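You operate a simulated robot arm through the tools that you are given. There is no shell and no other tool. Be economical: measure what you need, move in short steps, check, and stop when the job is done.

The job below is to be done with a simulated two-armed robot. You get a single attempt, and the scene is never put back.

TASK
Take the teal wiping pad and leave it on the white bench. Close the right cabinet door. Pick up the blue round brush with one hand, pass it to the other hand and put it on the grey bench. Take the knobbed block and leave it on the beige bench. Put the oil pad on the white bench away on the green bench. Put the cream pot in the black wash tub. Any order will do. Set down upright: knobbed block.
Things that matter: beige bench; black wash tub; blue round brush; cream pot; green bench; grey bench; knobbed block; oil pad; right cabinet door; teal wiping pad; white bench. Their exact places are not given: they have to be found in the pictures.

It is judged by the outcome, as a careful person would: the job done as asked, and still so three seconds after it is handed in. It fails if anything else is knocked over, pushed out of place, dropped, spilled or broken.

THE ROBOT
Two 7-joint arms with two-finger parallel grippers on one trunk, on a base that drives. Base frame: it is fixed to the floor where the robot stands at the start and does not move with it; the origin is under the middle of the robot, x ahead of it, y to its left, z up. Readings come in m, degrees, newtons and seconds.
The left shoulder is at the start at [0.03, 0.119, 0.935], the right one opposite. With the tool pointing down near the work surface each hand reaches from about 0.24 to 0.68 m from the robot's upright axis, wherever it stands, measured 20 degrees to its own side. Places, roughly: beige bench [1.4, -0.1, 0.8]; black wash tub (26x32 cm) [0.18, 3.28, 0.8]; blue round brush (5x5x15 cm) [0.1, 2.8, 0.8]; cream pot [1.5, 3.25, 1]; green bench [1.4, -3.1, 0.6]; grey bench [1.4, -1.7, 0.6]; knobbed block (7x5x7 cm) [3.6, -0.4, 0.7]; oil pad (7x5x4 cm) [3.6, -0.3, 0.7]; right cabinet door [-0.3, 1.8, 0.9]; teal wiping pad (7x9x3 cm) [0.7, 0, 0.7]; white bench [3.8, 0, 0.7]. Payload 3.43 kg a hand.
Tool frame (each hand has its own): the origin (TCP) lies between the finger pads and is the grasp point; the fingertips stand 0.03 m ahead of it; z points along the fingers, y is the line along which they close. The gripper opens to 0.094 m. The fingers are 0.028 m wide and 0.01 m thick; the gripper's body (0.05 by 0.096 m) begins 0.055 m behind the TCP.
Orientation is that of the tool frame in the base frame, as a unit quaternion [x, y, z, w]. With the fingers straight down and closing along the base's y, the tool's x points along the base's -x, its y along +y and its z along -z.

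THE INTERFACE
- The arms move only by the tool arm_command. It takes "left_plan", "right_plan" or both (then of equal length, played together; a hand with none holds still); each is a list of rows, each a list of 3 entries, a list of its own where there are three numbers: the shift along the base's x, y, z in units of 300 mm (1.0 is 300 mm), then the turn, a rotation vector about the base's x, y, z in units of 45 degrees (1.0 is 45 degrees), then the finger opening in m, from 0 to 0.094. In form: [[[tx, ty, tz], [wx, wy, wz], fingers], ...]. A call has 1 to 10 rows; each row is the pose to reach, as a shift and turn from the pose commanded when the call began. A call with a number of a shift or a turn outside -1 to 1 is refused whole. Each row takes 0.2 s and may step no farther than 0.05 m and 8.6 degrees from the row before; otherwise, or with a gripper value out of range, the whole call is refused. Where a pose cannot be reached the arm comes as near as it can. A force on the tool above 40 N (or 10 N above the force at the start of the call, whichever is more), or a blocked arm, ends the call early, and 0.2 s more pass. Each finger travels about 0.072 m/s and halts on what it meets, pressing with about 27 N; the grip force reading is that of the motor and also rises with nothing between the fingers. The clock runs only during rows and for 0.2 s after the last one: add rows that repeat a pose to give the fingers time. The reply holds the time, the measured pose of the TCP, the force on the tool along the base axes, the opening and the grip force, in the units named above and with some noise, with the torque about the TCP (base axes, N m) and any sound that the robot's microphone picked up.
- Cameras (640 x 400 px; columns grow to the right, rows downward): "scene" is now at [0.0327, 0.0098, 1.6254]; the picture's right is [0.16, -0.99, 0.00], its down [-0.87, -0.14, -0.47] and it looks along [0.46, 0.07, -0.88] (base axes); focal length 285 px, centre (320, 200). "left" rides on the left gripper at [0.076, -0.014, -0.103] in its tool frame; the picture's right is [0.18, 0.98, 0.00], its down [-0.75, 0.14, -0.64] and it looks along [-0.63, 0.12, 0.77] (tool axes); focal length 243 px, centre (320, 200). "right" rides on the right gripper at [0.076, 0.014, -0.102] in its tool frame; the picture's right is [-0.18, 0.98, 0.00], its down [-0.75, -0.14, -0.64] and it looks along [-0.63, -0.12, 0.77] (tool axes); focal length 243 px, centre (320, 200).
- camera(camera): a new picture of that camera. The clock stands still meanwhile.
- lift_body(by): slides the trunk up (or, below 0, down) by that many m; the arms and the scene camera ride with it, the base frame stays. It gives what a move gives, with no picture.
- drive_base(legs): drives the robot by 1 to 6 legs, each [ahead, turn to the left] in m and degrees, along the robot's own axes; the way and the turn of a leg run together, so that a leg with both is an arc; at most 1.5 m and 180 degrees a leg. The arms and the cameras ride along, it lands a little off, and it stops where it bumps. It gives what a move gives.
- turn_head(pan, tilt): turns the head with the scene camera to pan (to the left, within 143 degrees either way) and tilt (down, from -29 to 69), counted from straight ahead of the robot. It gives what a move gives.
- pixel_to_xyz(camera, pixels): for up to 12 pixels [column, row] of the newest picture of that camera ("zoom" is the newest enlarged one), the place [x, y, z] in the base frame of the surface seen there, good to about 0.002 m. The clock stands still meanwhile.
- zoom(camera, box): a new picture of the part [left, top, right, bottom] of that camera's present view, enlarged. The clock stands still meanwhile.
- close_job(): hands the job in; it is judged then, once.

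Go step by step. Measure first, check grasps and placings, and put right what went wrong. The budget is 124 turns and 124 pictures, counting those below and the enlarged ones. Unless the task says otherwise, let go and move clear before handing in, and close with one line.

The tools are called as a command line: name --argument value ..., lists and objects as JSON in quotes. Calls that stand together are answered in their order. arm_command: Moves the arms, as the interface text tells. Its arguments: {"type":"object","properties":{"left_plan":{"type":"array","items":{"type":"array"}},"right_plan":{"type":"array","items":{"type":"array"}}},"required":[]} The other tools are called the same way: lift_body (by) slides the trunk up or down; drive_base (legs) drives the base; turn_head (pan, tilt) turns the head that bears the scene camera; camera (camera) takes a picture; pixel_to_xyz (camera, pixels) gives the place of the surface under pixels of a picture; zoom (camera, box) takes an enlarged picture of a part of a camera's view; close_job () hands the job in.

At the start:

```text
time: 0.0
left_tcp_pos: [0.386, 0.1884, 0.975]
left_tcp_rot: [-0.001, 1.0, 0.0, 0.0]
left_force: [0.6, 0.0, -0.1]
left_wrist_torque: [0.0, 0.02, -0.04]
left_width: 0.0939
left_gripper_force: 0.0
right_tcp_pos: [0.3401, -0.1255, 0.9704]
right_tcp_rot: [-0.002, 1.0, 0.0, 0.0]
right_force: [-0.3, -0.6, 0.9]
right_wrist_torque: [0.01, 0.01, -0.01]
right_width: 0.0943
right_gripper_force: 0.1
trunk travel left (down, up): [-0.2, 0.21]
robot x, y, heading: [0.001, 0.0005, 0.0]
head pan, tilt: [9.0, 62.0]
```

scene: 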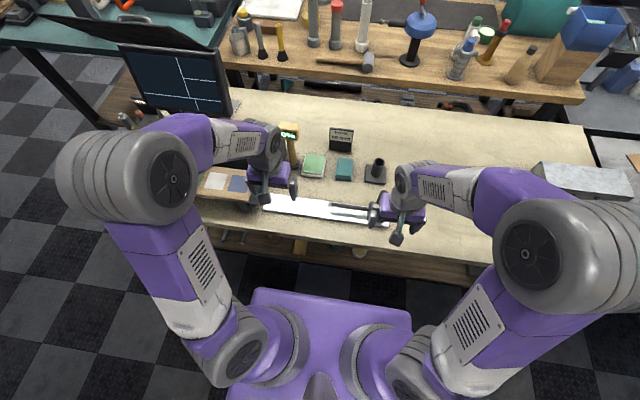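
right: 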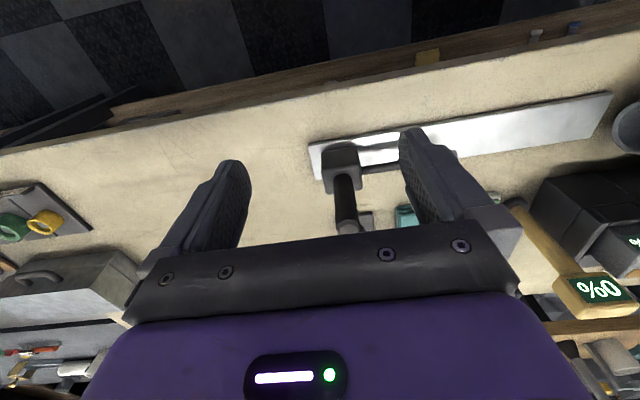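
left: 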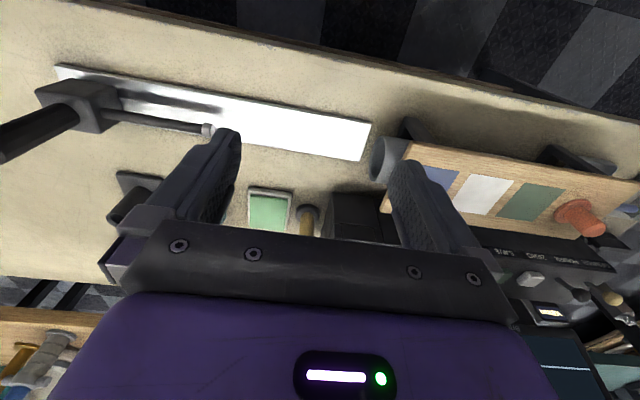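

The scene picture shows a small teal pad near (343,168) and a green one near (313,165). I'll zoom in there and measure.

zoom --camera "scene" --box '[240, 110, 440, 235]'

pixel_to_xyz --camera "scene" --pixels '[[343, 162], [343, 176], [313, 165], [375, 178], [450, 230], [340, 135], [320, 110], [520, 100], [300, 250]]'

```text
3.20 times, centred on (340, 172) of scene
```

zoom: 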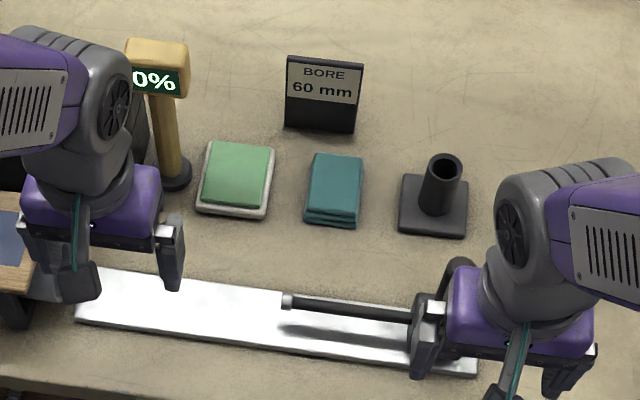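

```text
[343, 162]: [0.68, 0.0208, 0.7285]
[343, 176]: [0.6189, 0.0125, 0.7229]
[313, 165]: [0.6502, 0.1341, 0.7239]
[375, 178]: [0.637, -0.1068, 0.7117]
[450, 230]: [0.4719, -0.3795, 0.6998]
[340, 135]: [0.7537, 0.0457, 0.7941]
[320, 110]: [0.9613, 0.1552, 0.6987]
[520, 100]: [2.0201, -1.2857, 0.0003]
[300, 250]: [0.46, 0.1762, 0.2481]
```

The teal pad is at about (0.65, 0.015) on the bench (z≈0.70). I'll measure its corners and take a few wide views of the room.

pixel_to_xyz --camera "zoom" --pixels '[[316, 156], [361, 158], [355, 224], [307, 218], [335, 190], [290, 190], [385, 190], [335, 245]]'

turn_head --pan 0 --tilt 20

camera --camera "scene"

turn_head --pan 80 --tilt 20

camera --camera "scene"

turn_head --pan -70 --tilt 20

camera --camera "scene"

```text
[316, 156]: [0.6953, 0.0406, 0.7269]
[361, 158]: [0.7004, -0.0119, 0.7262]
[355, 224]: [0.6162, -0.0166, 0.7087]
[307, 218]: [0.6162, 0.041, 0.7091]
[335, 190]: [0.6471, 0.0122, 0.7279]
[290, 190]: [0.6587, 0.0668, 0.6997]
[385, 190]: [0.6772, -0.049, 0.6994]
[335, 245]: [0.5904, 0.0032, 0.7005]
```

```text
time: 1.1
left_tcp_pos: [0.3866, 0.1882, 0.9749]
left_tcp_rot: [-0.002, 1.0, 0.001, 0.0]
left_force: [-0.8, 0.8, -0.2]
left_wrist_torque: [-0.03, 0.04, 0.03]
left_width: 0.0941
left_gripper_force: 0.0
right_tcp_pos: [0.341, -0.1259, 0.9711]
right_tcp_rot: [-0.002, 1.0, 0.001, 0.0]
right_force: [-0.7, -0.5, -1.1]
right_wrist_torque: [-0.01, 0.0, 0.01]
right_width: 0.0939
right_gripper_force: 0.0
trunk travel left (down, up): [-0.2, 0.21]
robot x, y, heading: [0.0025, -0.0043, -0.2]
head pan, tilt: [0.0, 20.0]
```

```text
119 pictures are left
```

scene: 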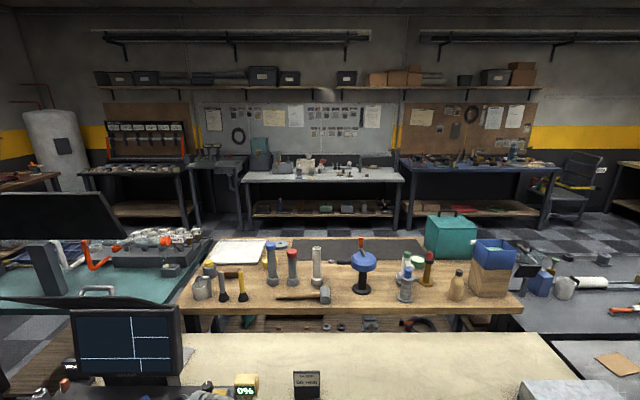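

```text
time: 2.6
left_tcp_pos: [0.3854, 0.1889, 0.9745]
left_tcp_rot: [-0.002, 1.0, 0.001, 0.0]
left_force: [0.8, -0.6, 0.5]
left_wrist_torque: [0.01, -0.01, -0.02]
left_width: 0.094
left_gripper_force: 0.1
right_tcp_pos: [0.3407, -0.1253, 0.9698]
right_tcp_rot: [-0.002, 1.0, 0.001, 0.001]
right_force: [0.2, -0.2, -0.6]
right_wrist_torque: [0.01, 0.04, -0.02]
right_width: 0.094
right_gripper_force: 0.2
trunk travel left (down, up): [-0.2, 0.21]
robot x, y, heading: [0.0041, -0.0036, -0.0]
head pan, tilt: [80.0, 20.0]
```

```text
118 pictures are left
```

scene: 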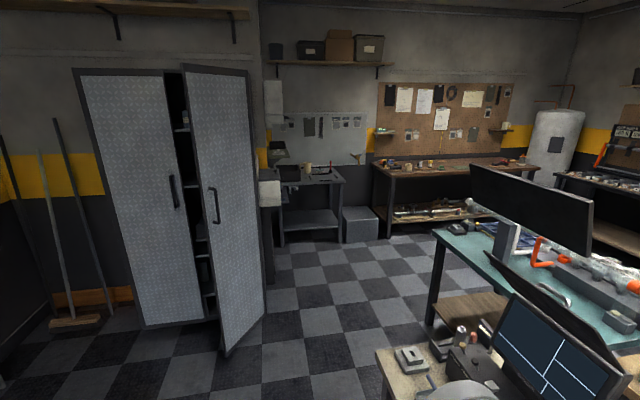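

```text
time: 5.0
left_tcp_pos: [0.3861, 0.1886, 0.975]
left_tcp_rot: [-0.001, 1.0, 0.0, -0.001]
left_force: [0.1, -0.2, 0.4]
left_wrist_torque: [0.01, 0.0, 0.02]
left_width: 0.0941
left_gripper_force: 0.0
right_tcp_pos: [0.3412, -0.1267, 0.9701]
right_tcp_rot: [-0.002, 1.0, 0.001, 0.0]
right_force: [-0.6, -0.1, 0.3]
right_wrist_torque: [-0.03, 0.02, 0.0]
right_width: 0.0941
right_gripper_force: 0.1
trunk travel left (down, up): [-0.2, 0.21]
robot x, y, heading: [0.0036, 0.0001, 0.1]
head pan, tilt: [-70.0, 20.0]
```

```text
117 pictures are left
```

scene: 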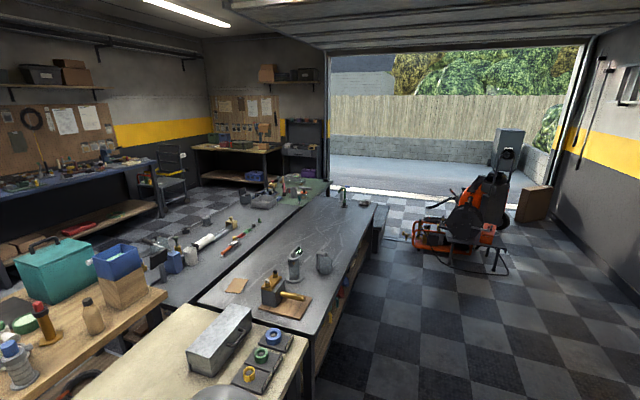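

I have the layout: the cabinet with its right door ajar and the sink area are to the left, the island benches are ahead, and the white bench is beyond them. I'll look left again and measure the cabinet and the lanes.

turn_head --pan 85 --tilt 25

camera --camera "scene"

pixel_to_xyz --camera "scene" --pixels '[[105, 170], [170, 170], [205, 280], [225, 170], [275, 170], [250, 200], [262, 330], [300, 140], [325, 150], [460, 250], [480, 270], [400, 350]]'

zoom --camera "scene" --box '[260, 80, 480, 220]'

```text
time: 7.4
left_tcp_pos: [0.3862, 0.1878, 0.975]
left_tcp_rot: [-0.001, 1.0, 0.001, 0.0]
left_force: [-0.2, -0.3, 0.2]
left_wrist_torque: [-0.01, 0.0, 0.03]
left_width: 0.0942
left_gripper_force: 0.0
right_tcp_pos: [0.3409, -0.1255, 0.9706]
right_tcp_rot: [-0.002, 1.0, 0.0, 0.0]
right_force: [0.5, -0.8, -0.3]
right_wrist_torque: [0.0, 0.0, 0.03]
right_width: 0.094
right_gripper_force: 0.1
trunk travel left (down, up): [-0.2, 0.21]
robot x, y, heading: [0.0032, -0.0004, -0.1]
head pan, tilt: [85.0, 25.0]
```

```text
116 pictures are left
```

scene: 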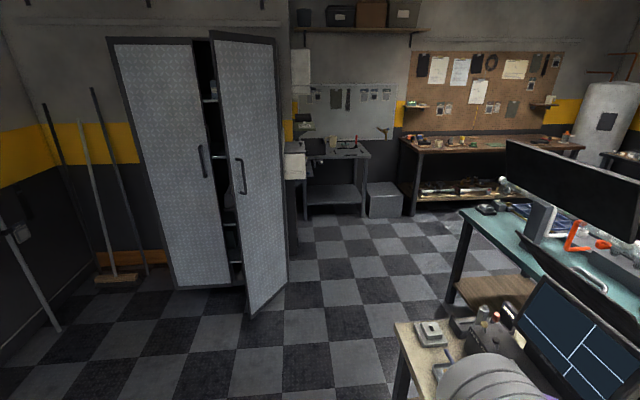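

```text
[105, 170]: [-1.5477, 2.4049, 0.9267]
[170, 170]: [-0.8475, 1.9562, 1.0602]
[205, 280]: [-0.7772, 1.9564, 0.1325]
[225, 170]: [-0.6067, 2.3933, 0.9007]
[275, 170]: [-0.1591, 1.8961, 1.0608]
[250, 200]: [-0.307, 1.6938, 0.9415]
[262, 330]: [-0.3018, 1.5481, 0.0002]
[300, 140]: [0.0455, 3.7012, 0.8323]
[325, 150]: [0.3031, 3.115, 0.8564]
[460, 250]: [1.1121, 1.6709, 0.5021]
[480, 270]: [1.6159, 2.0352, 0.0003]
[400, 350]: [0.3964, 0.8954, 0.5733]
```

```text
2.86 times, centred on (370, 150) of scene
```

zoom: 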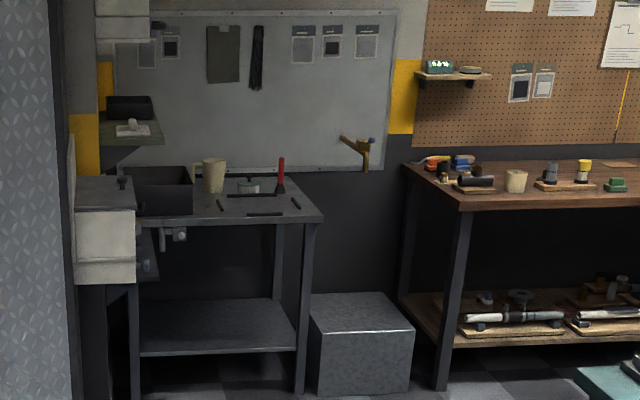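

The door swings from a hinge near (-0.13, 1.94), and its free edge is out around (-0.4, 1.53). I'll back off from the bench, turn left, drive part of the way, and look.

drive_base --legs '[[-0.3, 0], [0, 90], [0.65, 0]]'

turn_head --pan 0 --tilt 30

camera --camera "scene"

```text
time: 16.4
left_tcp_pos: [-0.4955, 1.0294, 0.9748]
left_tcp_rot: [0.712, -0.702, 0.0, 0.0]
left_force: [0.3, 0.3, -0.2]
left_wrist_torque: [0.01, -0.03, 0.0]
left_width: 0.0941
left_gripper_force: 0.1
right_tcp_pos: [-0.1814, 0.9883, 0.9702]
right_tcp_rot: [0.712, -0.702, 0.0, 0.0]
right_force: [0.8, 0.3, -0.1]
right_wrist_torque: [0.02, -0.02, 0.0]
right_width: 0.0939
right_gripper_force: 0.1
trunk travel left (down, up): [-0.2, 0.21]
robot x, y, heading: [-0.3032, 0.643, 90.5]
head pan, tilt: [85.0, 25.0]
```

```text
time: 18.0
left_tcp_pos: [-0.4964, 1.0292, 0.9756]
left_tcp_rot: [0.712, -0.702, 0.0, 0.0]
left_force: [0.3, 0.0, 1.0]
left_wrist_torque: [0.01, 0.01, 0.01]
left_width: 0.0937
left_gripper_force: 0.1
right_tcp_pos: [-0.1809, 0.9867, 0.9697]
right_tcp_rot: [0.712, -0.702, 0.001, 0.0]
right_force: [0.2, -0.2, 0.5]
right_wrist_torque: [-0.04, -0.03, 0.03]
right_width: 0.0938
right_gripper_force: 0.0
trunk travel left (down, up): [-0.2, 0.21]
robot x, y, heading: [-0.3029, 0.6461, 90.1]
head pan, tilt: [0.0, 30.0]
```

```text
114 pictures are left
```

scene: 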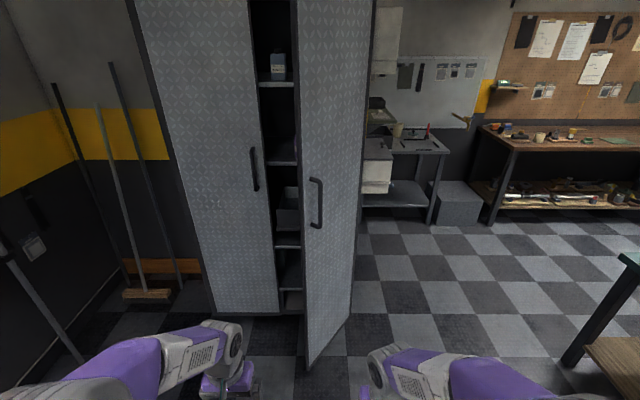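

pixel_to_xyz --camera "scene" --pixels '[[304, 205], [340, 205], [360, 205], [317, 205], [307, 360], [348, 315], [332, 260], [245, 205], [253, 170], [270, 305], [320, 240]]'

```text
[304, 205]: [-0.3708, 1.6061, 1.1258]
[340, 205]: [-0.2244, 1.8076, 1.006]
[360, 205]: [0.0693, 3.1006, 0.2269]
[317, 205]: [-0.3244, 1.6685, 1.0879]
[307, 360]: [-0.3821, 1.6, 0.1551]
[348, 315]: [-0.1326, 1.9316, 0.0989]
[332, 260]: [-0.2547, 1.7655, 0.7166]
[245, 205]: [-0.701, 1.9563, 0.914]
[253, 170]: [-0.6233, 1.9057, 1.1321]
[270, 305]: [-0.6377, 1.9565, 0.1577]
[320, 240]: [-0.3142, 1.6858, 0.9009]
```

The door face runs from the hinge (-0.12, 1.95) to the free edge (-0.38, 1.60), and the handle sits above z≈0.95. I'll stand slightly right of the edge and push with the left hand pointing forward, below the handle.

drive_base --legs '[[0, -23], [0.43, 0], [0, 23]]'

arm_command --left_plan '[[[0, -0.05, -0.05], [0.16, 0, 0], 0.06], [[0, -0.1, -0.1], [0.32, 0, 0], 0.03], [[0, -0.15, -0.15], [0.48, 0, 0], 0.0], [[0, -0.2, -0.2], [0.65, 0, 0], 0], [[0, -0.2, -0.25], [0.82, 0, 0], 0], [[0, -0.2, -0.3], [1, 0, 0], 0]]'

arm_command --left_plan '[[[0, 0, 0], [0.16, 0, 0], 0], [[0, 0, 0], [0.32, 0, 0], 0], [[0, 0, 0], [0.48, 0, 0], 0.0], [[0, 0, 0], [0.65, 0, 0], 0], [[0, 0, 0], [0.82, 0, 0], 0], [[0, 0, 0], [1, 0, 0], 0]]'

camera --camera "scene"

```text
time: 23.1
left_tcp_pos: [-0.3327, 1.4232, 0.9744]
left_tcp_rot: [0.714, -0.7, 0.0, 0.0]
left_force: [0.0, 0.6, 0.0]
left_wrist_torque: [-0.05, 0.01, 0.0]
left_width: 0.0939
left_gripper_force: 0.0
right_tcp_pos: [-0.0194, 1.3831, 0.9711]
right_tcp_rot: [0.714, -0.7, 0.0, 0.0]
right_force: [-0.5, -0.6, 0.5]
right_wrist_torque: [0.02, -0.01, 0.01]
right_width: 0.0942
right_gripper_force: 0.0
trunk travel left (down, up): [-0.2, 0.21]
robot x, y, heading: [-0.1398, 1.0379, 91.2]
head pan, tilt: [0.0, 30.0]
```

```text
time: 24.5
left_tcp_pos: [-0.3537, 1.4439, 0.8612]
left_tcp_rot: [0.66, -0.647, -0.267, -0.273]
left_force: [0.1, 0.6, -0.8]
left_wrist_torque: [-0.02, -0.02, -0.02]
left_width: 0.0
left_gripper_force: 26.9
left hand out of reach, approached as far as the arm can: row 3, 4, 5, 6
right_tcp_pos: [-0.0194, 1.3829, 0.9692]
right_tcp_rot: [0.714, -0.7, 0.001, 0.001]
right_force: [-0.5, 0.4, -0.1]
right_wrist_torque: [-0.03, 0.04, -0.03]
right_width: 0.0942
right_gripper_force: 0.1
trunk travel left (down, up): [-0.2, 0.21]
robot x, y, heading: [-0.1366, 1.0381, 91.1]
head pan, tilt: [0.0, 30.0]
```

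```text
time: 25.9
left_tcp_pos: [-0.3491, 1.4463, 0.8634]
left_tcp_rot: [-0.504, 0.495, 0.495, 0.507]
left_force: [-0.8, 0.6, -0.5]
left_wrist_torque: [0.04, -0.01, -0.04]
left_width: 0.0001
left_gripper_force: 26.9
left hand out of reach, approached as far as the arm can: row 1, 2, 3
right_tcp_pos: [-0.0184, 1.3819, 0.9706]
right_tcp_rot: [0.713, -0.701, 0.0, -0.001]
right_force: [0.1, -0.4, 0.2]
right_wrist_torque: [-0.01, -0.01, 0.0]
right_width: 0.094
right_gripper_force: 0.0
trunk travel left (down, up): [-0.2, 0.21]
robot x, y, heading: [-0.1403, 1.0409, 90.7]
head pan, tilt: [0.0, 30.0]
```

```text
113 pictures are left
```

scene: 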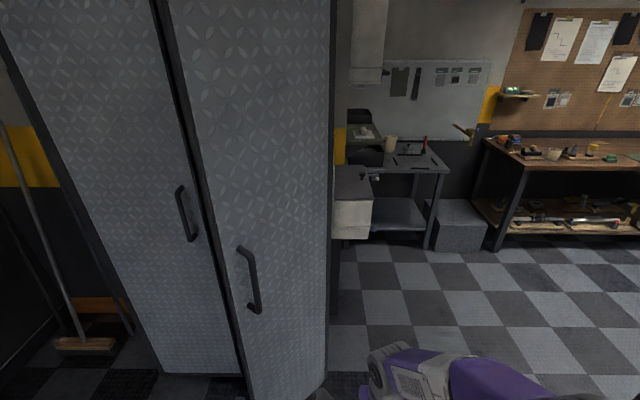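

The left hand now points forward at (-0.349, 1.446), ahead of the door face. I'll move it slightly right and push forward.

arm_command --left_plan '[[[0.1, 0.08, 0], [0, 0, 0], 0], [[0.1, 0.22, 0], [0, 0, 0], 0], [[0.1, 0.36, 0], [0, 0, 0], 0], [[0.1, 0.5, 0], [0, 0, 0], 0], [[0.06, 0.62, 0], [0, 0, 0], 0], [[0.02, 0.74, 0], [0, 0, 0], 0], [[-0.03, 0.86, 0], [0, 0, 0], 0], [[-0.08, 0.98, 0], [0, 0, 0], 0]]'

camera --camera "scene"

```text
time: 27.7
left_tcp_pos: [-0.3716, 1.7407, 0.8635]
left_tcp_rot: [-0.504, 0.496, 0.495, 0.505]
left_force: [0.1, 0.5, -0.6]
left_wrist_torque: [0.01, -0.03, 0.01]
left_width: 0.0
left_gripper_force: 27.1
right_tcp_pos: [-0.0191, 1.3831, 0.9708]
right_tcp_rot: [0.714, -0.7, 0.0, 0.0]
right_force: [0.4, -0.1, -1.0]
right_wrist_torque: [-0.01, -0.01, 0.01]
right_width: 0.0939
right_gripper_force: 0.1
trunk travel left (down, up): [-0.2, 0.21]
robot x, y, heading: [-0.1352, 1.0417, 90.9]
head pan, tilt: [0.0, 30.0]
```

```text
112 pictures are left
```

scene: 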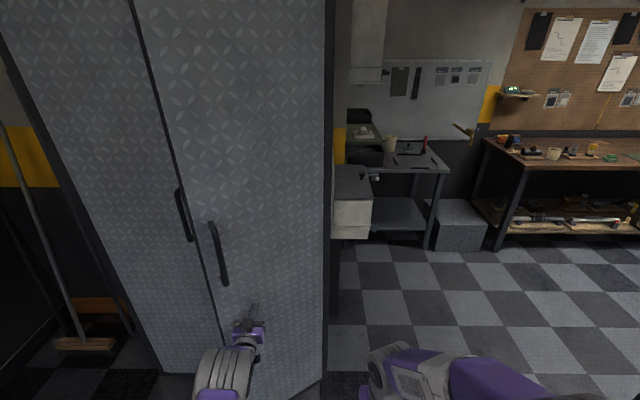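

The door is swinging shut well. I'll keep pushing.

arm_command --left_plan '[[[-0.05, 0.12, 0], [0, 0, 0], 0], [[-0.1, 0.24, 0], [0, 0, 0], 0], [[-0.14, 0.36, 0], [0, 0, 0], 0], [[-0.18, 0.46, 0], [0, 0, 0], 0], [[-0.2, 0.53, 0], [0, 0, 0], 0], [[-0.2, 0.58, 0], [0, 0, 0], 0], [[-0.2, 0.62, 0], [0, 0, 0], 0]]'

camera --camera "scene"

pixel_to_xyz --camera "scene" --pixels '[[140, 100], [200, 100], [280, 100], [200, 200], [280, 200], [230, 60]]'

```text
time: 29.3
left_tcp_pos: [-0.4133, 1.8473, 0.8633]
left_tcp_rot: [0.505, -0.495, -0.495, -0.505]
left_force: [0.0, -0.2, -0.4]
left_wrist_torque: [0.0, -0.01, 0.01]
left_width: 0.0
left_gripper_force: 26.9
left hand out of reach, approached as far as the arm can: row 4, 5, 6, 7
right_tcp_pos: [-0.0184, 1.3825, 0.9703]
right_tcp_rot: [0.714, -0.7, 0.0, -0.001]
right_force: [0.0, 0.1, 0.0]
right_wrist_torque: [0.03, 0.01, 0.03]
right_width: 0.0942
right_gripper_force: 0.0
trunk travel left (down, up): [-0.2, 0.21]
robot x, y, heading: [-0.1382, 1.0395, 90.8]
head pan, tilt: [0.0, 30.0]
```

```text
111 pictures are left
```

scene: 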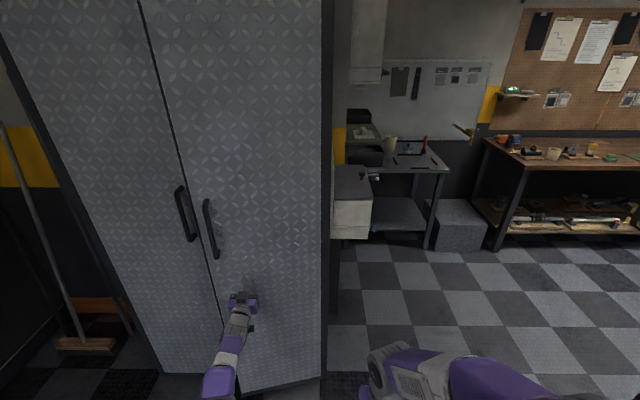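

```text
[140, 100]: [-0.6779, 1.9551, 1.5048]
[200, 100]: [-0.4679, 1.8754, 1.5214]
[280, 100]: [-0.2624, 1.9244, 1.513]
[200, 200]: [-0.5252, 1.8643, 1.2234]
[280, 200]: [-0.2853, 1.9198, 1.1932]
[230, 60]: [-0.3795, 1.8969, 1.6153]
```

There are about 8 cm left at the free edge and the arm is fully stretched. I'll drive forward a bit with the hand pulled back, then finish the push.

arm_command --left_plan '[[[0, -0.15, 0], [0, 0, 0], 0], [[0, -0.3, 0], [0, 0, 0], 0], [[0, -0.45, 0], [0, 0, 0], 0], [[0, -0.6, 0], [0, 0, 0], 0]]'

drive_base --legs '[[0.14, 0]]'

```text
time: 30.3
left_tcp_pos: [-0.4107, 1.6612, 0.8655]
left_tcp_rot: [0.505, -0.494, -0.496, -0.505]
left_force: [0.1, 0.5, 0.1]
left_wrist_torque: [0.0, 0.03, 0.03]
left_width: 0.0
left_gripper_force: 27.0
right_tcp_pos: [-0.0188, 1.3842, 0.9711]
right_tcp_rot: [0.713, -0.701, 0.001, 0.0]
right_force: [-0.5, -0.7, -0.3]
right_wrist_torque: [0.0, 0.01, 0.01]
right_width: 0.0941
right_gripper_force: 0.0
trunk travel left (down, up): [-0.2, 0.21]
robot x, y, heading: [-0.1383, 1.0383, 90.9]
head pan, tilt: [0.0, 30.0]
```

```text
time: 31.6
left_tcp_pos: [-0.4129, 1.8051, 0.8642]
left_tcp_rot: [-0.505, 0.496, 0.494, 0.505]
left_force: [0.3, 0.4, 0.6]
left_wrist_torque: [0.04, 0.04, 0.0]
left_width: 0.0
left_gripper_force: 26.7
right_tcp_pos: [-0.0205, 1.5249, 0.9698]
right_tcp_rot: [0.715, -0.699, 0.001, 0.001]
right_force: [0.0, 0.5, 0.5]
right_wrist_torque: [-0.07, -0.01, -0.01]
right_width: 0.094
right_gripper_force: 0.1
trunk travel left (down, up): [-0.2, 0.21]
robot x, y, heading: [-0.1401, 1.1818, 90.8]
head pan, tilt: [0.0, 30.0]
```

arm_command --left_plan '[[[0, 0.12, 0], [0, 0, 0], 0], [[-0.03, 0.22, 0], [0, 0, 0], 0], [[-0.06, 0.3, 0], [0, 0, 0], 0], [[-0.08, 0.36, 0], [0, 0, 0], 0], [[-0.08, 0.4, 0], [0, 0, 0], 0], [[-0.08, 0.43, 0], [0, 0, 0], 0]]'

camera --camera "scene"

pixel_to_xyz --camera "scene" --pixels '[[80, 60], [140, 60], [200, 60], [280, 60], [200, 140], [280, 140], [100, 160]]'

```text
time: 33.0
left_tcp_pos: [-0.438, 1.9291, 0.8653]
left_tcp_rot: [0.505, -0.496, -0.495, -0.504]
left_force: [3.2, -22.5, 1.1]
left_wrist_torque: [0.33, 0.09, -0.05]
left_width: 0.0
left_gripper_force: 26.8
right_tcp_pos: [-0.0206, 1.5224, 0.9717]
right_tcp_rot: [0.714, -0.7, -0.001, 0.0]
right_force: [0.5, 0.8, 0.1]
right_wrist_torque: [0.0, -0.06, -0.01]
right_width: 0.0939
right_gripper_force: 0.0
trunk travel left (down, up): [-0.2, 0.21]
robot x, y, heading: [-0.1397, 1.1842, 90.7]
head pan, tilt: [0.0, 30.0]
```

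```text
110 pictures are left
```

scene: 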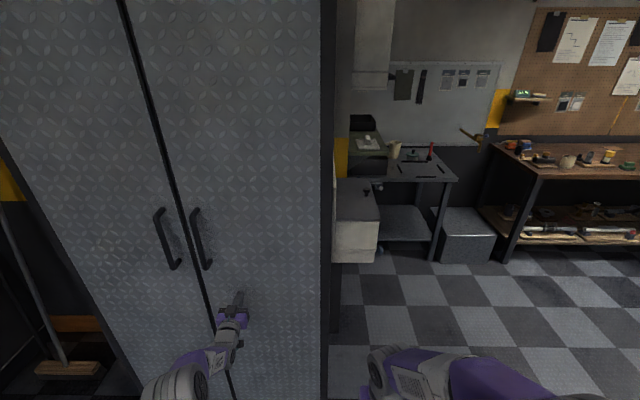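

```text
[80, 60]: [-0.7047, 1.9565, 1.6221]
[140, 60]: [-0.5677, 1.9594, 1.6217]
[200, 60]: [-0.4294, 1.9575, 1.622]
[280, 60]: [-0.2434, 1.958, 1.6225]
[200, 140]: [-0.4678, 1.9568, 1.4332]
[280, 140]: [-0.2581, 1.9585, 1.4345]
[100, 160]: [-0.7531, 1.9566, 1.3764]
```

The door face is now flush (y≈1.957 across both doors), so it's closed. I'll pull the left hand back and return it to pointing down.

arm_command --left_plan '[[[0, -0.15, 0], [0, 0, 0], 0], [[0, -0.3, 0], [0, 0, 0], 0], [[0, -0.45, 0], [0, 0, 0], 0], [[0, -0.6, 0], [-0.16, 0, 0], 0], [[0.05, -0.75, 0.06], [-0.33, 0, 0], 0], [[0.1, -0.85, 0.12], [-0.5, 0, 0], 0], [[0.15, -0.95, 0.18], [-0.67, 0, 0], 0], [[0.2, -1, 0.24], [-0.84, 0, 0], 0], [[0.25, -1, 0.3], [-1, 0, 0], 0]]'

arm_command --left_plan '[[[0, -0.05, 0.03], [-0.16, 0, 0], 0.03], [[0, -0.1, 0.06], [-0.33, 0, 0], 0.06], [[0, -0.15, 0.09], [-0.5, 0, 0], 0.094], [[0, -0.18, 0.12], [-0.67, 0, 0], 0.094], [[0, -0.2, 0.15], [-0.84, 0, 0], 0.094], [[0, -0.23, 0.18], [-1, 0, 0], 0.094]]'

turn_head --pan -20 --tilt 25

camera --camera "scene"

zoom --camera "scene" --box '[200, 100, 420, 240]'

```text
refused: row 5 steps farther than a row can; nothing moved
```

```text
time: 34.4
left_tcp_pos: [-0.439, 1.8653, 0.9183]
left_tcp_rot: [0.66, -0.647, -0.268, -0.272]
left_force: [-0.3, -0.6, 0.0]
left_wrist_torque: [0.01, 0.0, 0.02]
left_width: 0.0937
left_gripper_force: 0.1
right_tcp_pos: [-0.0202, 1.5246, 0.9705]
right_tcp_rot: [0.715, -0.7, 0.0, -0.001]
right_force: [0.6, -0.2, -0.8]
right_wrist_torque: [0.0, 0.02, 0.01]
right_width: 0.0941
right_gripper_force: 0.0
trunk travel left (down, up): [-0.2, 0.21]
robot x, y, heading: [-0.1411, 1.1809, 90.7]
head pan, tilt: [0.0, 30.0]
```

```text
time: 35.3
left_tcp_pos: [-0.4384, 1.8662, 0.9176]
left_tcp_rot: [0.66, -0.647, -0.268, -0.274]
left_force: [-0.5, -0.8, -0.6]
left_wrist_torque: [0.02, -0.03, -0.02]
left_width: 0.0939
left_gripper_force: 0.0
right_tcp_pos: [-0.021, 1.524, 0.9709]
right_tcp_rot: [0.714, -0.7, 0.0, 0.001]
right_force: [-0.3, 0.4, -0.9]
right_wrist_torque: [0.03, -0.02, 0.01]
right_width: 0.094
right_gripper_force: 0.1
trunk travel left (down, up): [-0.2, 0.21]
robot x, y, heading: [-0.1384, 1.1848, 90.9]
head pan, tilt: [-20.0, 25.0]
```

```text
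109 pictures are left
```

scene: 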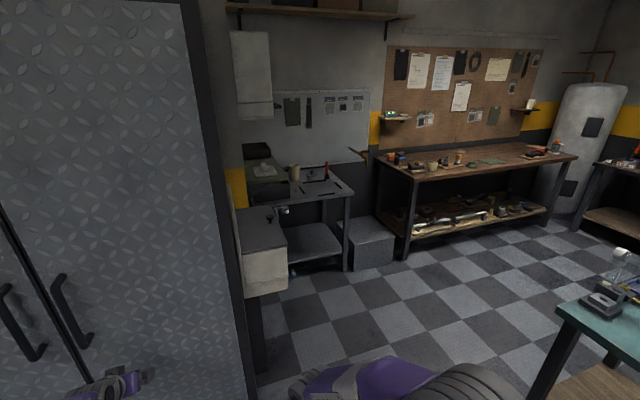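

```text
2.86 times, centred on (310, 170) of scene
```

zoom: 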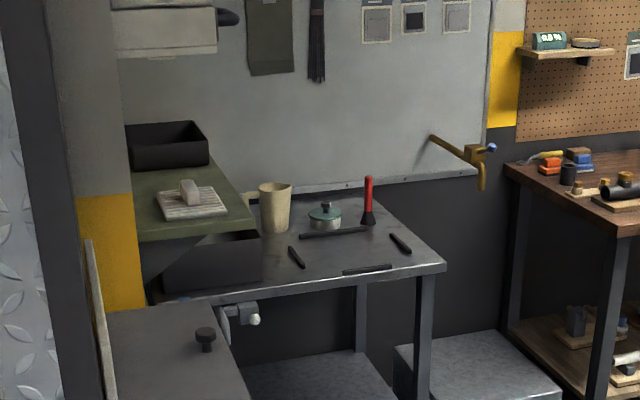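

The hand is clear of the door and tilted. I'll back it away, bring it down to the normal pose, and measure the sink area.

pixel_to_xyz --camera "zoom" --pixels '[[190, 200], [165, 145], [190, 265], [250, 245], [275, 205], [325, 220], [368, 220], [205, 340], [430, 265], [625, 210], [170, 350], [140, 235]]'

arm_command --left_plan '[[[0, -0.16, 0.02], [-0.16, 0, 0], 0.094], [[0, -0.32, 0.04], [-0.33, 0, 0], 0.094], [[0.04, -0.47, 0.06], [-0.5, 0, 0], 0.094], [[0.08, -0.62, 0.08], [-0.67, 0, 0], 0.094], [[0.12, -0.77, 0.1], [-0.84, 0, 0], 0.094], [[0.16, -0.9, 0.12], [-1, 0, 0], 0.094]]'

zoom --camera "scene" --box '[370, 110, 530, 212]'

pixel_to_xyz --camera "scene" --pixels '[[432, 163], [440, 190], [400, 120], [530, 103], [390, 240], [330, 360], [540, 380]]'

```text
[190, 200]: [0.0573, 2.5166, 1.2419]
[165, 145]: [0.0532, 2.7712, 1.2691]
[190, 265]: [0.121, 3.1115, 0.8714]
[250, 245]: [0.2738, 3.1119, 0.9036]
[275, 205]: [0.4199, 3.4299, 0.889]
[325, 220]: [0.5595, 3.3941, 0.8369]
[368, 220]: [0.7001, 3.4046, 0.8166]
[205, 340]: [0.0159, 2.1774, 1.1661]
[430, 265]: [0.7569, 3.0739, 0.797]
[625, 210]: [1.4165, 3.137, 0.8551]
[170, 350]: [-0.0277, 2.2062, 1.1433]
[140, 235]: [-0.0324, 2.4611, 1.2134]
```

```text
time: 36.7
left_tcp_pos: [-0.3931, 1.5933, 0.9533]
left_tcp_rot: [0.714, -0.701, 0.0, 0.001]
left_force: [-0.1, 0.1, 0.0]
left_wrist_torque: [-0.01, -0.02, 0.03]
left_width: 0.0943
left_gripper_force: 0.0
right_tcp_pos: [-0.0203, 1.5253, 0.9697]
right_tcp_rot: [0.715, -0.699, 0.0, 0.001]
right_force: [-0.8, 0.1, 0.6]
right_wrist_torque: [0.03, -0.03, -0.02]
right_width: 0.0942
right_gripper_force: 0.1
trunk travel left (down, up): [-0.2, 0.21]
robot x, y, heading: [-0.1382, 1.1813, 91.0]
head pan, tilt: [-20.0, 25.0]
```

```text
3.92 times, centred on (450, 161) of scene
```

zoom: 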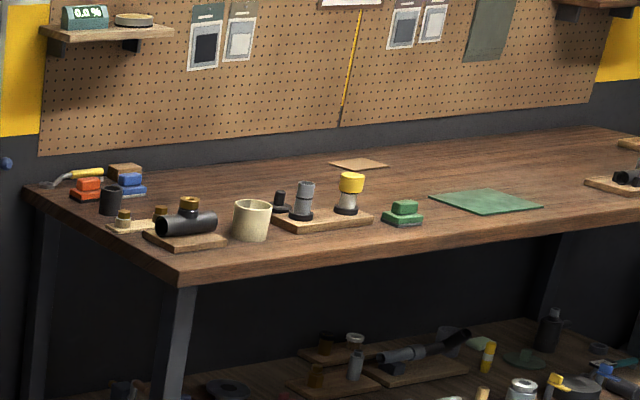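

```text
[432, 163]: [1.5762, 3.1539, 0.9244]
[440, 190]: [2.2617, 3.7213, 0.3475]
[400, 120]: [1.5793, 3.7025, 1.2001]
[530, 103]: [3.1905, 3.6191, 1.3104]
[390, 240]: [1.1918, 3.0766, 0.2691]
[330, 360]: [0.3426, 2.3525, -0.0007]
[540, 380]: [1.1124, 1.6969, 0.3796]
```

Measurements so far:
- Cream pot: about (1.576, 3.154) on the brown bench.
- Tub: on the sink bench, front at y≈3.11.
- Jug and brush area: to the left of that.

I'll drive in front of the pot.

drive_base --legs '[[0, -45], [1.2, 0], [0, -10], [0.89, 0], [0, 54]]'

turn_head --pan 0 --tilt 45

camera --camera "scene"

```text
time: 52.3
left_tcp_pos: [1.169, 2.9753, 0.9539]
left_tcp_rot: [0.719, -0.695, -0.001, 0.0]
left_force: [0.9, 0.6, 0.5]
left_wrist_torque: [0.0, 0.01, -0.03]
left_width: 0.0939
left_gripper_force: 0.1
right_tcp_pos: [1.5408, 2.9124, 0.9705]
right_tcp_rot: [0.721, -0.693, 0.0, -0.001]
right_force: [0.1, 0.1, -0.1]
right_wrist_torque: [0.03, 0.02, 0.02]
right_width: 0.0941
right_gripper_force: 0.0
trunk travel left (down, up): [-0.2, 0.21]
robot x, y, heading: [1.4278, 2.569, 91.6]
head pan, tilt: [-20.0, 25.0]
```

```text
time: 53.1
left_tcp_pos: [1.1683, 2.9761, 0.9535]
left_tcp_rot: [0.719, -0.695, 0.0, -0.001]
left_force: [0.1, -0.2, 0.2]
left_wrist_torque: [0.0, 0.01, 0.02]
left_width: 0.094
left_gripper_force: 0.1
right_tcp_pos: [1.5414, 2.9121, 0.9704]
right_tcp_rot: [0.72, -0.694, 0.0, 0.0]
right_force: [-0.6, 0.7, -0.4]
right_wrist_torque: [0.02, 0.01, 0.04]
right_width: 0.0939
right_gripper_force: 0.1
trunk travel left (down, up): [-0.2, 0.21]
robot x, y, heading: [1.4248, 2.5672, 91.9]
head pan, tilt: [0.0, 45.0]
```

```text
106 pictures are left
```

scene: 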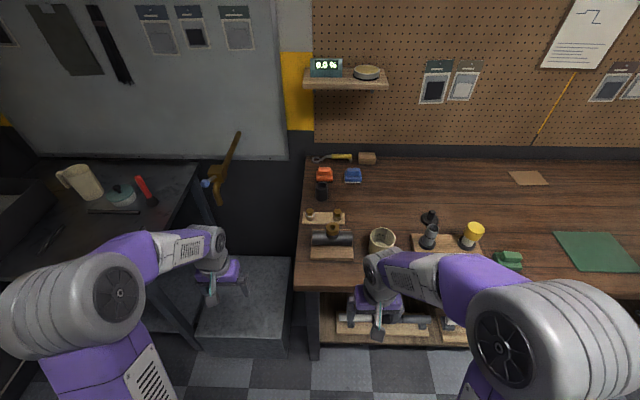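

zoom --camera "scene" --box '[290, 190, 450, 290]'

camera --camera "right"

pixel_to_xyz --camera "zoom" --pixels '[[325, 170], [375, 160], [420, 170], [372, 145], [372, 205], [350, 195], [372, 235], [330, 260], [460, 200]]'

```text
4.00 times, centred on (370, 240) of scene
```

zoom: 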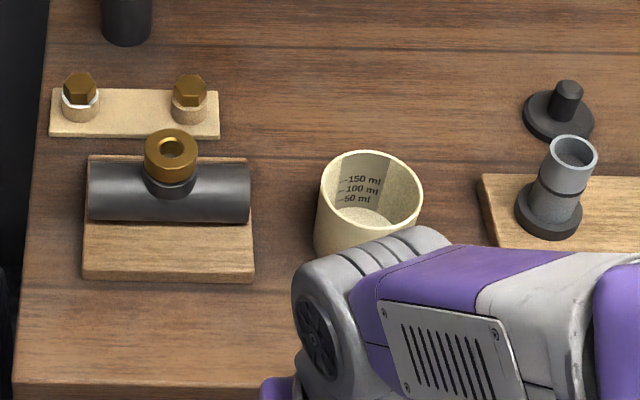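

```text
104 pictures are left
```

right: 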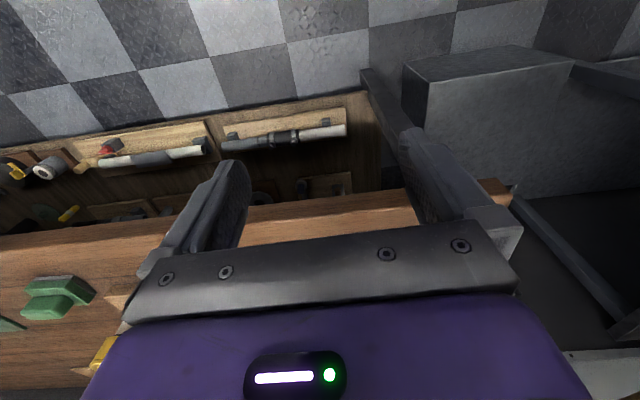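

```text
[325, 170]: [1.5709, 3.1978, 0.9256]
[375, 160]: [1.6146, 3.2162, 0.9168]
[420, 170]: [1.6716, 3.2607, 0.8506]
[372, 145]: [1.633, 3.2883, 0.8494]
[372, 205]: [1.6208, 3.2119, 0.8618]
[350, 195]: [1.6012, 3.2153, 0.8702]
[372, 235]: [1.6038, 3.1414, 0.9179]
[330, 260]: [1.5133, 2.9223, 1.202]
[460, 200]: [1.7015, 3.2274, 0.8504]
```

The pot's rim circle is centred at about (1.607, 3.178) with radius ≈0.04 and top at z≈0.925. I'll pinch its right wall (x≈1.646) with the right hand, one finger inside. First I'll move above it.

arm_command --right_plan '[[[0, 0, 0.15], [0, 0, 0], 0.075], [[0.06, 0.14, 0.2], [0, 0, 0], 0.05], [[0.12, 0.29, 0.2], [0, 0, 0], 0.05], [[0.18, 0.44, 0.2], [0, 0, 0], 0.05], [[0.24, 0.59, 0.2], [0, 0, 0], 0.05], [[0.3, 0.74, 0.2], [0, 0, 0], 0.05], [[0.35, 0.887, 0.2], [0, 0, 0], 0.05]]'

camera --camera "right"

zoom --camera "scene" --box '[290, 180, 490, 305]'

```text
time: 54.7
left_tcp_pos: [1.1684, 2.9776, 0.9521]
left_tcp_rot: [0.719, -0.695, 0.0, 0.001]
left_force: [-1.2, 0.2, -0.8]
left_wrist_torque: [0.01, -0.03, -0.01]
left_width: 0.094
left_gripper_force: 0.0
right_tcp_pos: [1.6483, 3.1778, 1.0308]
right_tcp_rot: [0.72, -0.694, 0.0, 0.002]
right_force: [0.8, 0.8, 0.0]
right_wrist_torque: [-0.02, 0.01, 0.01]
right_width: 0.05
right_gripper_force: 0.1
trunk travel left (down, up): [-0.2, 0.21]
robot x, y, heading: [1.4261, 2.5683, 91.7]
head pan, tilt: [0.0, 45.0]
```

```text
103 pictures are left
```

right: 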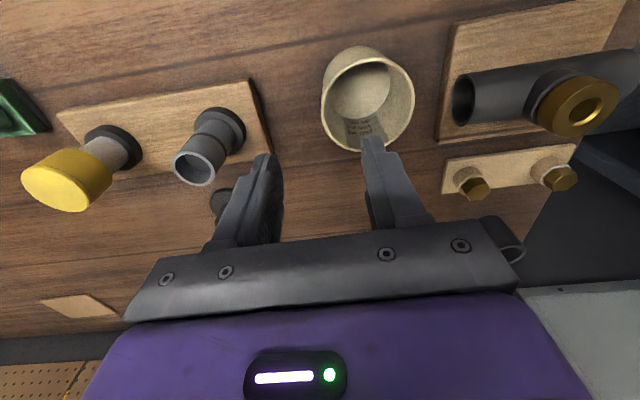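

```text
3.20 times, centred on (390, 242) of scene
```

zoom: 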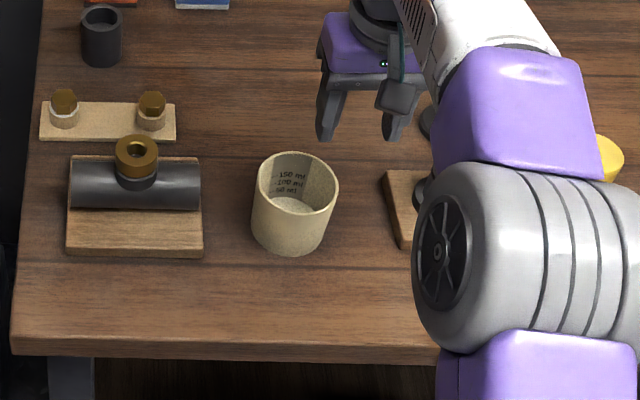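

Now the rim is fully visible in both views, so I'll measure it exactly.

pixel_to_xyz --camera "zoom" --pixels '[[296, 154], [259, 185], [334, 190], [295, 209], [254, 215], [326, 222], [293, 252], [275, 205], [295, 170]]'

pixel_to_xyz --camera "right" --pixels '[[324, 95], [411, 95], [366, 49], [365, 90], [352, 145], [230, 110], [180, 165]]'

```text
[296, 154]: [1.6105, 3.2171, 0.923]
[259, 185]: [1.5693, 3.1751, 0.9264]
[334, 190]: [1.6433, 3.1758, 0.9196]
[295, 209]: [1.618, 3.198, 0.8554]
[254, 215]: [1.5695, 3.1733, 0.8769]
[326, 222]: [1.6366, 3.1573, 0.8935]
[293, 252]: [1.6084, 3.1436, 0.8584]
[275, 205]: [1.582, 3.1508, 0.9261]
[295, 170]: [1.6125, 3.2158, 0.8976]
```

```text
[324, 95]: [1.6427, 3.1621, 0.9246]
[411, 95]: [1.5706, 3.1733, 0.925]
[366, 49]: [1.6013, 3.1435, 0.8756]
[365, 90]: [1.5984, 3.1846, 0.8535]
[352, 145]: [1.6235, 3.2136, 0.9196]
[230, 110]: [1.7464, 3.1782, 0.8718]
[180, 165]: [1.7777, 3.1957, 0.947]
```

The wall is at x≈1.643, y≈3.177, so I'll descend and grip it.

arm_command --right_plan '[[[-0.017, 0, -0.13], [0, 0, 0], 0.05], [[-0.017, 0, -0.26], [0, 0, 0], 0.05], [[-0.017, 0, -0.39], [0, 0, 0], 0.05], [[-0.017, 0, -0.39], [0, 0, 0], 0.02], [[-0.017, 0, -0.39], [0, 0, 0], 0.0], [[-0.017, 0, -0.39], [0, 0, 0], 0.0], [[-0.017, 0, -0.39], [0, 0, 0], 0.0]]'

camera --camera "right"

```text
time: 56.3
left_tcp_pos: [1.1694, 2.9762, 0.9531]
left_tcp_rot: [0.72, -0.694, 0.0, 0.0]
left_force: [-0.6, -0.4, -0.7]
left_wrist_torque: [0.02, 0.0, 0.02]
left_width: 0.0944
left_gripper_force: 0.0
right_tcp_pos: [1.6437, 3.1774, 0.9149]
right_tcp_rot: [0.72, -0.694, 0.0, 0.0]
right_force: [-1.5, -0.9, 2.5]
right_wrist_torque: [-0.06, 0.17, 0.01]
right_width: 0.0087
right_gripper_force: 27.2
trunk travel left (down, up): [-0.2, 0.21]
robot x, y, heading: [1.4275, 2.5672, 91.8]
head pan, tilt: [0.0, 45.0]
```

```text
101 pictures are left
```

right: 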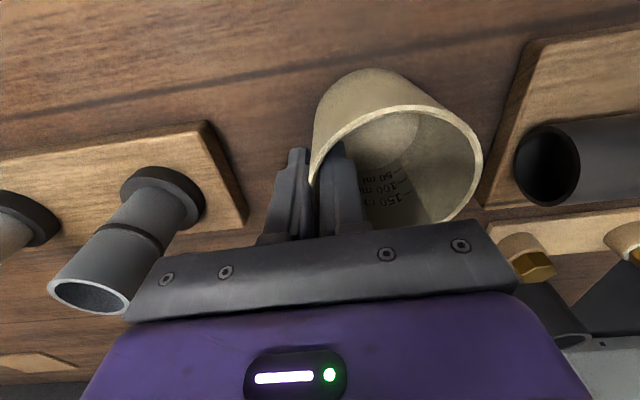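

The grip holds at 8.7 mm on the wall. I'll lift it and draw it back.

arm_command --right_plan '[[[0, 0, 0.15], [0, 0, 0], 0], [[0, 0, 0.3], [0, 0, 0], 0], [[0, 0, 0.45], [0, 0, 0], 0], [[-0.05, -0.14, 0.5], [0, 0, 0], 0], [[-0.1, -0.28, 0.5], [0, 0, 0], 0], [[-0.15, -0.42, 0.5], [0, 0, 0], 0], [[-0.2, -0.56, 0.5], [0, 0, 0], 0], [[-0.25, -0.7, 0.5], [0, 0, 0], 0], [[-0.3, -0.84, 0.5], [0, 0, 0], 0]]'

turn_head --pan 60 --tilt 35

camera --camera "scene"

```text
time: 58.3
left_tcp_pos: [1.1684, 2.9753, 0.9528]
left_tcp_rot: [0.719, -0.695, 0.0, 0.0]
left_force: [-1.2, 0.5, -0.4]
left_wrist_torque: [0.06, -0.01, 0.03]
left_width: 0.0941
left_gripper_force: 0.0
right_tcp_pos: [1.5507, 2.9223, 1.0619]
right_tcp_rot: [0.72, -0.694, 0.0, -0.001]
right_force: [-0.2, -1.3, 0.5]
right_wrist_torque: [0.01, 0.01, 0.03]
right_width: 0.0086
right_gripper_force: 26.9
trunk travel left (down, up): [-0.2, 0.21]
robot x, y, heading: [1.4258, 2.5671, 91.8]
head pan, tilt: [0.0, 45.0]
```

```text
time: 59.6
left_tcp_pos: [1.1682, 2.9767, 0.9525]
left_tcp_rot: [0.72, -0.694, 0.0, 0.0]
left_force: [-0.6, 0.4, 0.5]
left_wrist_torque: [0.0, -0.02, 0.01]
left_width: 0.0938
left_gripper_force: 0.0
right_tcp_pos: [1.5514, 2.9238, 1.0623]
right_tcp_rot: [0.719, -0.695, 0.0, 0.0]
right_force: [0.0, -0.1, -0.5]
right_wrist_torque: [0.04, 0.0, 0.03]
right_width: 0.0087
right_gripper_force: 27.2
trunk travel left (down, up): [-0.2, 0.21]
robot x, y, heading: [1.4284, 2.5699, 92.1]
head pan, tilt: [60.0, 35.0]
```

```text
100 pictures are left
```

scene: 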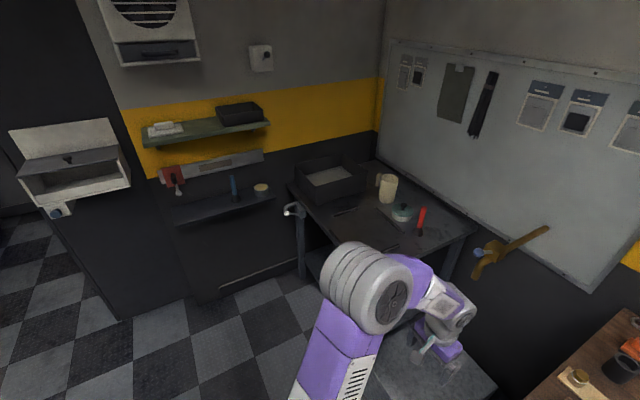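

Now the blue brush shows up on a small wall shelf at (233,185), under the green shelf, and the tub is at (330,180). I'll zoom in and measure.

zoom --camera "scene" --box '[140, 90, 440, 278]'

pixel_to_xyz --camera "zoom" --pixels '[[202, 190], [208, 235], [260, 207], [245, 225], [100, 262], [275, 240], [160, 110], [330, 190], [345, 235], [480, 165], [400, 185], [350, 215]]'

```text
2.13 times, centred on (290, 184) of scene
```

zoom: 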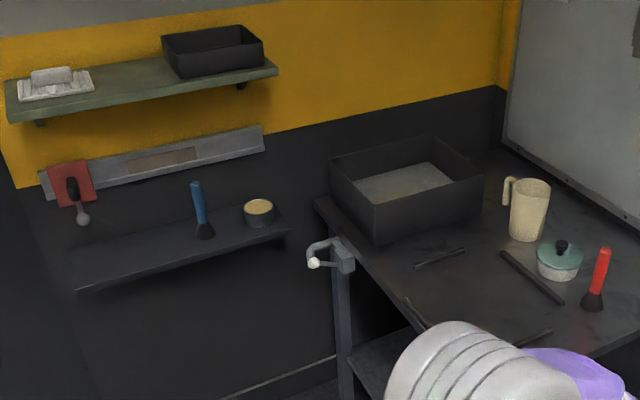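

```text
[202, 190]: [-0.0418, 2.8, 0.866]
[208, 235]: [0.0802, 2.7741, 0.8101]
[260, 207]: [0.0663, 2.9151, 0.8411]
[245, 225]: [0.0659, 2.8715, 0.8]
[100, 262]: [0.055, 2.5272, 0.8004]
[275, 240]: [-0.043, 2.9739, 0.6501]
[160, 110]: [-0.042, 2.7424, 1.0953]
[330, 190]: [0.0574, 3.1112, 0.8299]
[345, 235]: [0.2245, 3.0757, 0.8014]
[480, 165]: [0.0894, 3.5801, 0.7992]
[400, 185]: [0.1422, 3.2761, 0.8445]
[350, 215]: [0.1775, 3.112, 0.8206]
```

Findings:
- Tub: roughly x 0.05–0.31, y 3.11–3.43, rim z≈0.9.
- Brush: stands on the wall shelf (z 0.80) at about (0.07, 2.79), with the green shelf above it.

I'll tuck the left hand, then reverse into position so the hands stay clear of the shelf, and face the tub.

arm_command --left_plan '[[[0, -0.08, 0.12], [0, 0, 0], 0.05], [[0.05, -0.16, 0.24], [0, 0, 0], 0.02], [[0.1, -0.24, 0.36], [0, 0, 0], 0.0], [[0.15, -0.32, 0.42], [0, 0, 0], 0.0]]'

drive_base --legs '[[0, -96], [-0.93, 0], [0, 118]]'

turn_head --pan 0 --tilt 50

camera --camera "scene"

```text
time: 60.6
left_tcp_pos: [1.2152, 2.8812, 1.0802]
left_tcp_rot: [0.719, -0.695, -0.001, 0.0]
left_force: [-0.6, -0.8, -0.8]
left_wrist_torque: [0.02, 0.01, -0.02]
left_width: 0.0
left_gripper_force: 27.1
right_tcp_pos: [1.5521, 2.9226, 1.0617]
right_tcp_rot: [0.72, -0.694, 0.001, 0.001]
right_force: [0.7, -0.2, -0.7]
right_wrist_torque: [0.04, -0.04, 0.0]
right_width: 0.0087
right_gripper_force: 26.2
trunk travel left (down, up): [-0.2, 0.21]
robot x, y, heading: [1.4275, 2.5697, 91.5]
head pan, tilt: [60.0, 35.0]
```

```text
time: 74.2
left_tcp_pos: [0.1831, 2.8482, 1.0802]
left_tcp_rot: [0.816, -0.578, 0.0, -0.001]
left_force: [7.2, 3.3, 1.9]
left_wrist_torque: [-0.51, 1.01, -0.13]
left_width: 0.0001
left_gripper_force: 26.9
right_tcp_pos: [0.4865, 2.9911, 1.0625]
right_tcp_rot: [0.82, -0.572, -0.001, -0.001]
right_force: [1.1, 0.4, -0.2]
right_wrist_torque: [-0.01, 0.0, 0.02]
right_width: 0.0082
right_gripper_force: 26.5
trunk travel left (down, up): [-0.2, 0.21]
robot x, y, heading: [0.4798, 2.6166, 109.7]
head pan, tilt: [60.0, 35.0]
stopped in leg 3: the robot was blocked; the commanded pose is now the measured one
```

```text
time: 75.5
left_tcp_pos: [0.1838, 2.8487, 1.08]
left_tcp_rot: [0.817, -0.577, 0.0, -0.001]
left_force: [11.0, 6.3, 0.4]
left_wrist_torque: [-0.68, 1.58, -0.15]
left_width: 0.0001
left_gripper_force: 26.9
right_tcp_pos: [0.4878, 2.9912, 1.0625]
right_tcp_rot: [0.82, -0.572, -0.001, 0.001]
right_force: [0.2, -0.8, -0.6]
right_wrist_torque: [-0.01, -0.03, -0.03]
right_width: 0.0085
right_gripper_force: 26.9
trunk travel left (down, up): [-0.2, 0.21]
robot x, y, heading: [0.4782, 2.6134, 109.8]
head pan, tilt: [0.0, 50.0]
```

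```text
98 pictures are left
```

scene: 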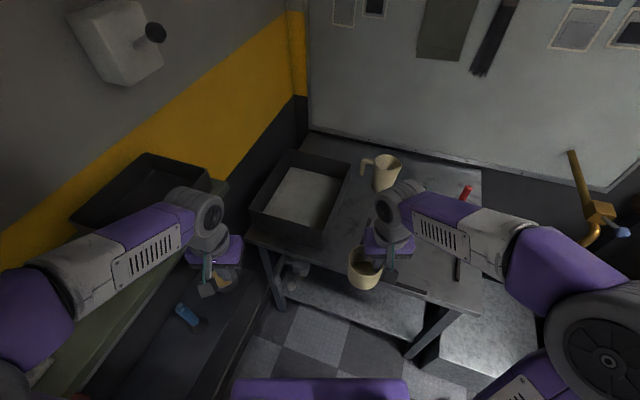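

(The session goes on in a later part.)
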